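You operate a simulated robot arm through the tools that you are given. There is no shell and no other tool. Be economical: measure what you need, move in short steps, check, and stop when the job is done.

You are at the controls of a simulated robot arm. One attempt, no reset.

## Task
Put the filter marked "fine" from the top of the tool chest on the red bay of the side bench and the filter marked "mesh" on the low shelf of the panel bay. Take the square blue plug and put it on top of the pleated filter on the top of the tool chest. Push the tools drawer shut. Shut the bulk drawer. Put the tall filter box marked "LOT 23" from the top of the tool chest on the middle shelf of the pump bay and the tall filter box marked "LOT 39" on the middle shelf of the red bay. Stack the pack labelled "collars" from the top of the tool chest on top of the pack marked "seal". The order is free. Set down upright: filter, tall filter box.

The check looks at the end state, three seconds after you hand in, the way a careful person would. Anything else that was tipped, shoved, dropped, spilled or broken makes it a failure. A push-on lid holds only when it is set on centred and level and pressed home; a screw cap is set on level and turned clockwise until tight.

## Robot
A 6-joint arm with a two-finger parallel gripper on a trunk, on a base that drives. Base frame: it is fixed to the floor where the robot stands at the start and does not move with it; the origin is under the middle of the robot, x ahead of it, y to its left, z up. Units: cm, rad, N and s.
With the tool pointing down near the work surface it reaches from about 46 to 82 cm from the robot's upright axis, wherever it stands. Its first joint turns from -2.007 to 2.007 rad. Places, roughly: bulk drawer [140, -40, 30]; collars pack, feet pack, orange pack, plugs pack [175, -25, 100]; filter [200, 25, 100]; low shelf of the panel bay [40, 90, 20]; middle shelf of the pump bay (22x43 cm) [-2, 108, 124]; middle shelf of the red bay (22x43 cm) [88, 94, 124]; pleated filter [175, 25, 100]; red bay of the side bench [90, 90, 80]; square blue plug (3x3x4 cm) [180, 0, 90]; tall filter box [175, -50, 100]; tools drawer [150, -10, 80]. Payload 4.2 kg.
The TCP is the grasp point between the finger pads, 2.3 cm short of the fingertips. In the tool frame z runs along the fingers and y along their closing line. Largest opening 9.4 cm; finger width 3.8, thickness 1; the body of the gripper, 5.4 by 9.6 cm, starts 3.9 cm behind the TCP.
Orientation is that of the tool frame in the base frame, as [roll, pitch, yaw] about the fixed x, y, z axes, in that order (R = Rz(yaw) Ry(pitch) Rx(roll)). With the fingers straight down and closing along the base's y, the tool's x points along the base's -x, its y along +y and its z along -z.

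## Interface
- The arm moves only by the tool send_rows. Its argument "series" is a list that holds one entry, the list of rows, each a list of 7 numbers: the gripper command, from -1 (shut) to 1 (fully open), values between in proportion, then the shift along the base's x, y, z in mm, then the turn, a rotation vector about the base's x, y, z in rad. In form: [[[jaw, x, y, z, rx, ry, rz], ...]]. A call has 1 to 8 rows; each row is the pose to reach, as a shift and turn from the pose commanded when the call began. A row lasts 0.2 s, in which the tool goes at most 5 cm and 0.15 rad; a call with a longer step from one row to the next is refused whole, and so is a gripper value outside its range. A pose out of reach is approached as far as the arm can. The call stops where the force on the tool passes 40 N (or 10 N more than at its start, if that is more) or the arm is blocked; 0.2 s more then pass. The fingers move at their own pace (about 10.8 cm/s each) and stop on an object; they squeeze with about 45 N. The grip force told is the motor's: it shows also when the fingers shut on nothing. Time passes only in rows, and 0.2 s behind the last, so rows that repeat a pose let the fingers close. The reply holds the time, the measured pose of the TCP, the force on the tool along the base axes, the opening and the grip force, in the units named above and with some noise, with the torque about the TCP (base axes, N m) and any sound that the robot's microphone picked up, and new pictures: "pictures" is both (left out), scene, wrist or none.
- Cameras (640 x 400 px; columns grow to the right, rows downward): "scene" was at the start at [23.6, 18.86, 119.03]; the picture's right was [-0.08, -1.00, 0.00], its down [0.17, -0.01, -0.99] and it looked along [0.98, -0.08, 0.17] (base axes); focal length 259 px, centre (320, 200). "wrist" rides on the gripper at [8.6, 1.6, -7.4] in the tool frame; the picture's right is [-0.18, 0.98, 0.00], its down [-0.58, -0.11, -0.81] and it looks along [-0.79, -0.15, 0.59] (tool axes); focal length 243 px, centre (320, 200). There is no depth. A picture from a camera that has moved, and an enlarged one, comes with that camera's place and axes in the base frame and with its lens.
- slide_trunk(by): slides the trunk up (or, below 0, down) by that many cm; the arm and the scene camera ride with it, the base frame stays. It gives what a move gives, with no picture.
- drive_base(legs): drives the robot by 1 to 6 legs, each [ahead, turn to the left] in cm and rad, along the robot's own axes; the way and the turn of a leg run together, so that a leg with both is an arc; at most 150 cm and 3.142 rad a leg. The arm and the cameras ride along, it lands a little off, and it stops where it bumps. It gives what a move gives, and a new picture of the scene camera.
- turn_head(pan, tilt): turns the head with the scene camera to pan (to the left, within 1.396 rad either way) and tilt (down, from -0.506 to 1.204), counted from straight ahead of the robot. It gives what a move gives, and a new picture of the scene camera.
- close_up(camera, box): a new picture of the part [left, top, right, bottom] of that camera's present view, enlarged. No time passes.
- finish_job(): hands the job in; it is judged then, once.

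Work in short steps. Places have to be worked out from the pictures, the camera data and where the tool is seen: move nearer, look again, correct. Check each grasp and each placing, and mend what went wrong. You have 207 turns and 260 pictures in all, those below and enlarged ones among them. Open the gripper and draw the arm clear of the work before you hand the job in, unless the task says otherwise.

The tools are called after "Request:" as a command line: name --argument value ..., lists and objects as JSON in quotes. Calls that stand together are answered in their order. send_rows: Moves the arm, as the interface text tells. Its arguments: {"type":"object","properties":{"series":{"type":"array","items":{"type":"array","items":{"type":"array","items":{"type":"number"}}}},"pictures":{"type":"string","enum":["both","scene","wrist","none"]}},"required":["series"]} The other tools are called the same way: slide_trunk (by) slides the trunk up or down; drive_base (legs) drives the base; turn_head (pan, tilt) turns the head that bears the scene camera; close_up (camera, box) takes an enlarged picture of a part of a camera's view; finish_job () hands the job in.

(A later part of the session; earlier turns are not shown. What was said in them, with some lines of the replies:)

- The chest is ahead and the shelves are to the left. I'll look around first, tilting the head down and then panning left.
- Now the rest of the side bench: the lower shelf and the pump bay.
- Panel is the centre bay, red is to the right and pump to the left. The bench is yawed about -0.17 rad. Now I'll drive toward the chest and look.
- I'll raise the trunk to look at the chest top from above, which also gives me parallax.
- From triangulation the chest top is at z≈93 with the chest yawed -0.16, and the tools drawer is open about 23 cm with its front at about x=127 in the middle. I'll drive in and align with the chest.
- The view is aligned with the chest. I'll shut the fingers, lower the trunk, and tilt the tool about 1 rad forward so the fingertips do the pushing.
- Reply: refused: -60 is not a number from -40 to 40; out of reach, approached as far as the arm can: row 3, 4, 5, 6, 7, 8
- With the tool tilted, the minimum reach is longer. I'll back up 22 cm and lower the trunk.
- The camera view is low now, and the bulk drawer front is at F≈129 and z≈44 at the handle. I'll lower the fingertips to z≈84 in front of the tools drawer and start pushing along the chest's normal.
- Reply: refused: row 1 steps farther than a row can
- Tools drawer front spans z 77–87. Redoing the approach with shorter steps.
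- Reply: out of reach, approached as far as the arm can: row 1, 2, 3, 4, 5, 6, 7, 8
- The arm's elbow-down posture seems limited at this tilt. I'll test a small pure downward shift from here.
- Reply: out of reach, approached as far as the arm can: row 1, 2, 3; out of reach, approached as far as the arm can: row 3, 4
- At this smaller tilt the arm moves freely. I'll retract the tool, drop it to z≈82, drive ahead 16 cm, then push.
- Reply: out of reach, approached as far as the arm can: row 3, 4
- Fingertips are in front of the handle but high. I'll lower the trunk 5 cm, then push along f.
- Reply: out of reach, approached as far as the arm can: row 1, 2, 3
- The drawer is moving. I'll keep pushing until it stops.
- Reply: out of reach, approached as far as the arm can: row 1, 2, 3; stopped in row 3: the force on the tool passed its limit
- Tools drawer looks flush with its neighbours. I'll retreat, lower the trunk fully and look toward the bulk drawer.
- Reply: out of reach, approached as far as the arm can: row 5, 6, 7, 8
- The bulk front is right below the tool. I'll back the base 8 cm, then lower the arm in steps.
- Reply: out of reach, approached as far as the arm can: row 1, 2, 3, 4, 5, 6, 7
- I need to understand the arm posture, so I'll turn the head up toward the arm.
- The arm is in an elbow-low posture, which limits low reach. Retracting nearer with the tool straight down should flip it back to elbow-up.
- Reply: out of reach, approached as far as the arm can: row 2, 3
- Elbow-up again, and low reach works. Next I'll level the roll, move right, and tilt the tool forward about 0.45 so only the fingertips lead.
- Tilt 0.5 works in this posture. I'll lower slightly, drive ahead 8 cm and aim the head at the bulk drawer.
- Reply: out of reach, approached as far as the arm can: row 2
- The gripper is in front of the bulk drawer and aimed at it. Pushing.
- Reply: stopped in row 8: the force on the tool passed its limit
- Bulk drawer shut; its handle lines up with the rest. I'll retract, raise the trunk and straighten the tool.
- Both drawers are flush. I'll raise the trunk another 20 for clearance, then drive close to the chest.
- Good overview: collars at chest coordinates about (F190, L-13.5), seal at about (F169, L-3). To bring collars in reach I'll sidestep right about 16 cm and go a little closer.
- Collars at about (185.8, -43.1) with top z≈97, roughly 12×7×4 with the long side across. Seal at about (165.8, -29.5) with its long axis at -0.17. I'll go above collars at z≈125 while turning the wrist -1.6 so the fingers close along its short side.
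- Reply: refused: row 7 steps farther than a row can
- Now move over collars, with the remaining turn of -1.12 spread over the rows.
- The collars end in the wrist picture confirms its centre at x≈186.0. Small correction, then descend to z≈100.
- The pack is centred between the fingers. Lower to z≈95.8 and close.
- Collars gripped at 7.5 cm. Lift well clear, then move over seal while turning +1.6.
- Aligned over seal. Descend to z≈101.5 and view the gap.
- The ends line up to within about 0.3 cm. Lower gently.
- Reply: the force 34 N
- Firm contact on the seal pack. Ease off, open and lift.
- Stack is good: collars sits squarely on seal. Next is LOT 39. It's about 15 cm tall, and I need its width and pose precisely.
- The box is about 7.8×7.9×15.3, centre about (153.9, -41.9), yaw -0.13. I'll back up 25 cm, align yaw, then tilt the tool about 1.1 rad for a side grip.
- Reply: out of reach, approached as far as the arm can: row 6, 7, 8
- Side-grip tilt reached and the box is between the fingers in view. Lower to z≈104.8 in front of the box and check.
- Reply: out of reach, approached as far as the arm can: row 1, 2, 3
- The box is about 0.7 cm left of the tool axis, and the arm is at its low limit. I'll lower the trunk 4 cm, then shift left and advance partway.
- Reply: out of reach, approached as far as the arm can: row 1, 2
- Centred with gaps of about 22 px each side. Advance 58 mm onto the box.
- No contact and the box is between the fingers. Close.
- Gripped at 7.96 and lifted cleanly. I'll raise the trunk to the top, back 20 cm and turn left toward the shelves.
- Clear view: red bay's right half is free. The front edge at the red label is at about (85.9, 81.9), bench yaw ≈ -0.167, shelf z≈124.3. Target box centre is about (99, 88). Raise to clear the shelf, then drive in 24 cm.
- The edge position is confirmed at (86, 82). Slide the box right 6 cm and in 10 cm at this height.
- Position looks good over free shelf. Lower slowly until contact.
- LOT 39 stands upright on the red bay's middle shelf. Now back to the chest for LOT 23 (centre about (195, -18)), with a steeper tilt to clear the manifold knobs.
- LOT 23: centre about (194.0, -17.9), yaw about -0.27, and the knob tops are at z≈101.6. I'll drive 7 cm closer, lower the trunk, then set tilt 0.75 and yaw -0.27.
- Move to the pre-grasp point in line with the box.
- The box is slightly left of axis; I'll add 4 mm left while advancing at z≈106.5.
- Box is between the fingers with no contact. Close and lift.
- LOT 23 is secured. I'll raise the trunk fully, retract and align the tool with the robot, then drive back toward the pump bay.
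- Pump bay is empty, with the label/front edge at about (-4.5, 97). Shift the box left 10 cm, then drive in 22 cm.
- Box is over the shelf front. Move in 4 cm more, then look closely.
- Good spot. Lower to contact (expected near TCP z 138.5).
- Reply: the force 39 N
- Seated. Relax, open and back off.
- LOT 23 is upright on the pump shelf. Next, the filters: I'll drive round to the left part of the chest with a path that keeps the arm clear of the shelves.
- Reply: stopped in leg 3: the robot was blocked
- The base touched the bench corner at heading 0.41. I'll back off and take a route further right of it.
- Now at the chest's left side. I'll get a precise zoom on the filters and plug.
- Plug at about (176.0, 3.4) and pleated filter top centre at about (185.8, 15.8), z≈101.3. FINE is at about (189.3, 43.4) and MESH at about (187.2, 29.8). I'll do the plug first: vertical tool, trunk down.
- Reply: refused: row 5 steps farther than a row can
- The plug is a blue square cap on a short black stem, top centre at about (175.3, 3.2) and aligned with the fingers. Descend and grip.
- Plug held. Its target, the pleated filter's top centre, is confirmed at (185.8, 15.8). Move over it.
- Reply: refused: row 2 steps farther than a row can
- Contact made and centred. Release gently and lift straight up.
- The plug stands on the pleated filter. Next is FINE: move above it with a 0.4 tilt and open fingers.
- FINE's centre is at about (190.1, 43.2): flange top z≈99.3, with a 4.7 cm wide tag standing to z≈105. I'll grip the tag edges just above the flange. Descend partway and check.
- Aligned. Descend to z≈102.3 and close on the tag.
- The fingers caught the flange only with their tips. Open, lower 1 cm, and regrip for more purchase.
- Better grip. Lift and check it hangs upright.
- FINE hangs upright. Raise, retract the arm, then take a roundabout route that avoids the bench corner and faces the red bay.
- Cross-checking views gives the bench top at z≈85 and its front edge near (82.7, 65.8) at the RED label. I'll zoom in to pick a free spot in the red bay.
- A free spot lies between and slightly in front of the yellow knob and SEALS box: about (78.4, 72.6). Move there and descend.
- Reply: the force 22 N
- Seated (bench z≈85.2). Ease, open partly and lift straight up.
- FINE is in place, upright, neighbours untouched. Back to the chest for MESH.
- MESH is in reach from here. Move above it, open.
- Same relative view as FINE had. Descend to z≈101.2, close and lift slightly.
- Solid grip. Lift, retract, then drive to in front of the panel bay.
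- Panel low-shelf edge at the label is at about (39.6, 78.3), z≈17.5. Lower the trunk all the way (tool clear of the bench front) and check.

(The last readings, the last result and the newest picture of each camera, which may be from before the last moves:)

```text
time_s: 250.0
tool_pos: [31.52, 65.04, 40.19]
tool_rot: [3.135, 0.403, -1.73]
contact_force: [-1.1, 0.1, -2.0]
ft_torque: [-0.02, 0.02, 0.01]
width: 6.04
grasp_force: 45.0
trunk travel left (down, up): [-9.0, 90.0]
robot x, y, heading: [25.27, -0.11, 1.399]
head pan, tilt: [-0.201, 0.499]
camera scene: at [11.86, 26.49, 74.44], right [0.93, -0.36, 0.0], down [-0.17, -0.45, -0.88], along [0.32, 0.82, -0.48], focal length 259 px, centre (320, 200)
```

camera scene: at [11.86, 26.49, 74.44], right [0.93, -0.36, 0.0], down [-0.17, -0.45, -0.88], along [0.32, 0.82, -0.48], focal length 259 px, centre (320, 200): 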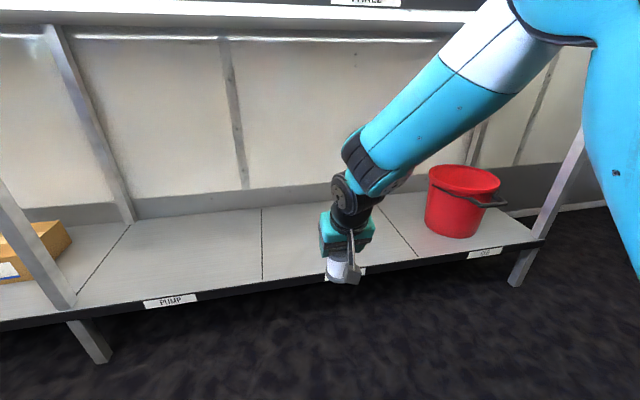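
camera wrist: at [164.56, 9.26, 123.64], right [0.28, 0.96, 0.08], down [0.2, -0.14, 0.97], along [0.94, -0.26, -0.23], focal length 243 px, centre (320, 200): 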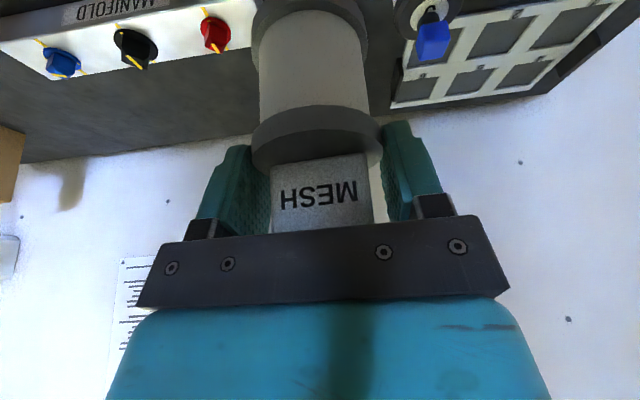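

Low shelf at z≈18.6, panel bay empty. Lower the trunk the last 9 cm, drive in 18 cm.

Request:
slide_trunk --by -8

Request:
drive_base --legs '[[18, 0]]'

```text
time_s: 251.2
tool_pos: [31.5, 65.02, 32.12]
tool_rot: [3.138, 0.402, -1.732]
contact_force: [0.1, -0.2, -0.4]
ft_torque: [0.02, -0.01, -0.01]
width: 6.02
grasp_force: 45.1
trunk travel left (down, up): [-1.0, 98.0]
robot x, y, heading: [25.41, 0.05, 1.401]
head pan, tilt: [-0.201, 0.499]
```

```text
time_s: 252.7
tool_pos: [34.28, 83.01, 32.34]
tool_rot: [3.136, 0.403, -1.728]
contact_force: [-0.1, -0.4, 0.0]
ft_torque: [0.02, -0.02, 0.04]
width: 6.04
grasp_force: 44.7
trunk travel left (down, up): [-1.0, 98.0]
robot x, y, heading: [27.84, 17.5, 1.404]
head pan, tilt: [-0.201, 0.499]
camera scene: at [14.82, 44.38, 66.45], right [0.93, -0.36, 0.0], down [-0.17, -0.45, -0.88], along [0.31, 0.82, -0.48], focal length 259 px, centre (320, 200)
```

scene: 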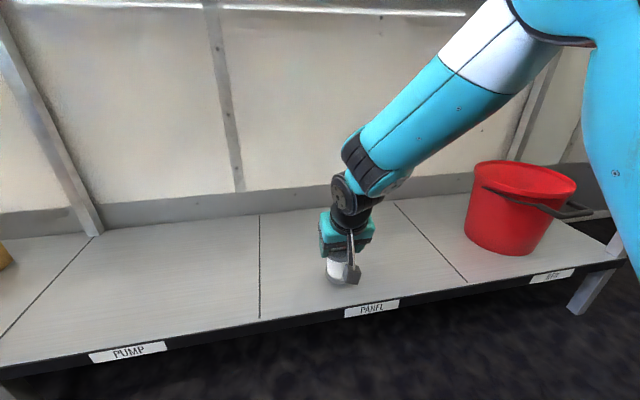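

The filter is over the panel bay shelf. Shift 4 cm right, 1.5 cm in, and lower.

Request:
send_rows --series '[[[-1, 20, 5, 0, 0, 0, 0], [-1, 42, 12, 0, 0, 0, 0], [-1, 42, 12, -20, 0, 0, 0], [-1, 42, 12, -40, 0, 0, 0]]]' --pictures "none"

Request:
close_up --camera "scene" --box '[250, 150, 450, 330]'

```text
time_s: 253.7
tool_pos: [38.5, 84.73, 29.63]
tool_rot: [3.133, 0.424, -1.729]
contact_force: [0.1, -7.1, 25.2]
ft_torque: [-0.47, -0.29, -0.11]
width: 6.07
grasp_force: 45.2
trunk travel left (down, up): [-1.0, 98.0]
robot x, y, heading: [28.37, 17.42, 1.409]
head pan, tilt: [-0.201, 0.499]
stopped in row 4: the force on the tool passed its limit (the readings are from after the stop); the commanded pose is now the measured one
```

```text
2.22 times, centred on (350, 240) of scene
camera zoom: at [14.81, 44.32, 66.5], right [0.93, -0.36, 0.0], down [-0.17, -0.45, -0.88], along [0.31, 0.82, -0.48], focal length 576 px, centre (253, 111)
```

zoom: 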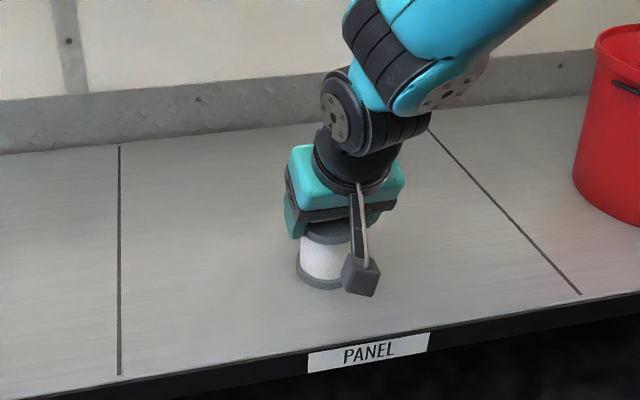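

Contact (shelf at z≈21.6); the filter is on the shelf, well inside the bay. Ease, release and lift off.

Request:
send_rows --series '[[[-1, 0, 0, 2, 0, 0, 0], [0.1, 0, 0, 2, 0, 0, 0], [0.7, 0, 0, 2, 0, 0, 0], [0.9, 0, 0, 2, 0, 0, 0], [0.9, 0, 0, 25, 0, 0, 0], [0.9, 0, 0, 60, 0, 0, 0], [0.9, -5, -20, 90, 0, 0, 0]]]' --pictures "none"

Request:
close_up --camera "scene" --box '[250, 150, 450, 330]'

```text
time_s: 255.3
tool_pos: [37.88, 82.56, 38.38]
tool_rot: [3.133, 0.421, -1.729]
contact_force: [-0.2, 0.1, 1.0]
ft_torque: [0.01, -0.03, 0.0]
width: 8.93
grasp_force: 0.1
trunk travel left (down, up): [-1.0, 98.0]
robot x, y, heading: [28.45, 17.53, 1.403]
head pan, tilt: [-0.201, 0.499]
```

```text
2.22 times, centred on (350, 240) of scene
camera zoom: at [14.82, 44.37, 66.44], right [0.93, -0.36, 0.0], down [-0.17, -0.45, -0.88], along [0.31, 0.82, -0.48], focal length 576 px, centre (253, 111)
```

zoom: 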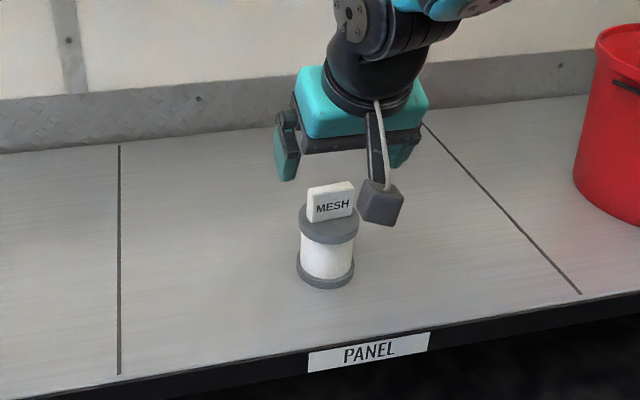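

MESH is upright on the panel low shelf. Back the robot away, raise the trunk, and inspect the whole scene.

Request:
drive_base --legs '[[-35, 0]]'

Request:
slide_trunk --by 40

Request:
turn_head --pan -1.39 --tilt 0.15

Request:
close_up --camera "scene" --box '[160, 100, 480, 300]'

```text
time_s: 257.6
tool_pos: [32.25, 47.6, 38.31]
tool_rot: [3.133, 0.419, -1.732]
contact_force: [0.1, 1.3, 0.7]
ft_torque: [0.04, -0.01, -0.04]
width: 8.95
grasp_force: 0.1
trunk travel left (down, up): [-1.0, 98.0]
robot x, y, heading: [22.42, -17.47, 1.406]
head pan, tilt: [-0.201, 0.499]
camera scene: at [8.99, 9.41, 66.45], right [0.93, -0.36, 0.0], down [-0.17, -0.45, -0.88], along [0.32, 0.82, -0.48], focal length 259 px, centre (320, 200)
```

scene: 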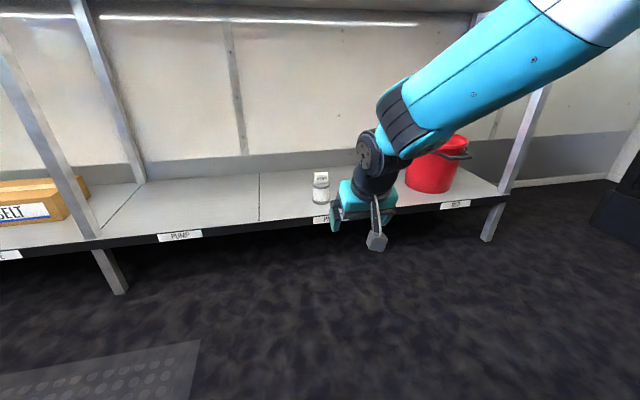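

```text
time_s: 261.4
tool_pos: [32.2, 47.57, 78.28]
tool_rot: [3.133, 0.42, -1.732]
contact_force: [0.3, 0.2, 0.0]
ft_torque: [0.01, -0.02, -0.01]
width: 8.94
grasp_force: 0.1
trunk travel left (down, up): [-41.0, 58.0]
robot x, y, heading: [22.5, -17.02, 1.403]
head pan, tilt: [-0.201, 0.499]
```

```text
time_s: 262.8
tool_pos: [32.13, 47.45, 78.33]
tool_rot: [3.132, 0.419, -1.732]
contact_force: [0.0, -0.4, 0.2]
ft_torque: [0.0, -0.04, 0.03]
width: 8.94
grasp_force: 0.1
trunk travel left (down, up): [-41.0, 58.0]
robot x, y, heading: [22.68, -17.5, 1.404]
head pan, tilt: [-1.389, 0.15]
camera scene: at [14.98, 1.06, 109.69], right [0.01, -1.0, 0.0], down [-0.15, 0.0, -0.99], along [0.99, 0.01, -0.15], focal length 259 px, centre (320, 200)
```

scene: 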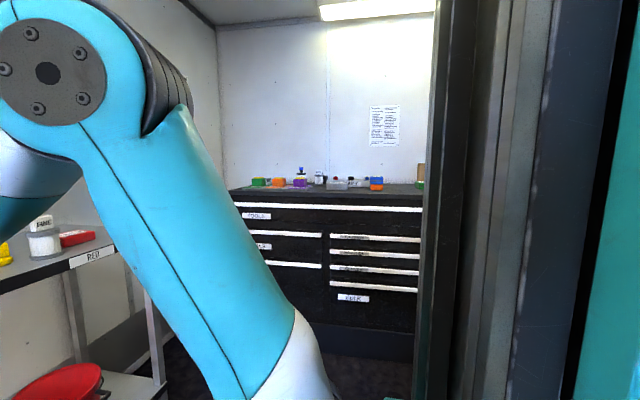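

```text
2.00 times, centred on (320, 200) of scene
camera zoom: at [14.98, 1.06, 109.69], right [0.01, -1.0, 0.0], down [-0.15, 0.0, -0.99], along [0.99, 0.01, -0.15], focal length 518 px, centre (320, 200)
```

zoom: 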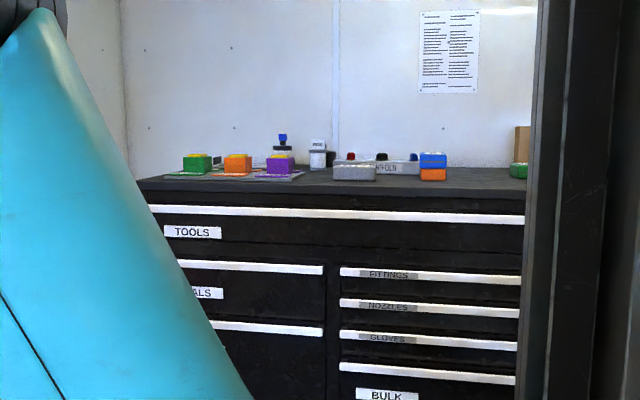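

Both drawers' handles line up flush, the collars/seal stack and plug are in place, the filters and boxes are upright, and the gripper is open and clear. Handing in.

Request:
finish_job

```text
The job is handed in.
```

I finished every item and handed the job in. In my last views everything looked in place:

- **Filters:** "fine" stands upright on the side bench's red bay, and "mesh" stands upright on the panel bay's low shelf.
- **Filter boxes:** LOT 23 is upright on the pump bay's middle shelf, and LOT 39 is upright on the red bay's middle shelf.
- **Plug and pack:** the square blue plug is on top of the pleated filter, and the collars pack is stacked on the seal pack.
- **Drawers:** both the tools and bulk drawers are pushed shut.

The base bumped the bench corner once while driving. Nothing on the bench looked moved or tipped afterwards.
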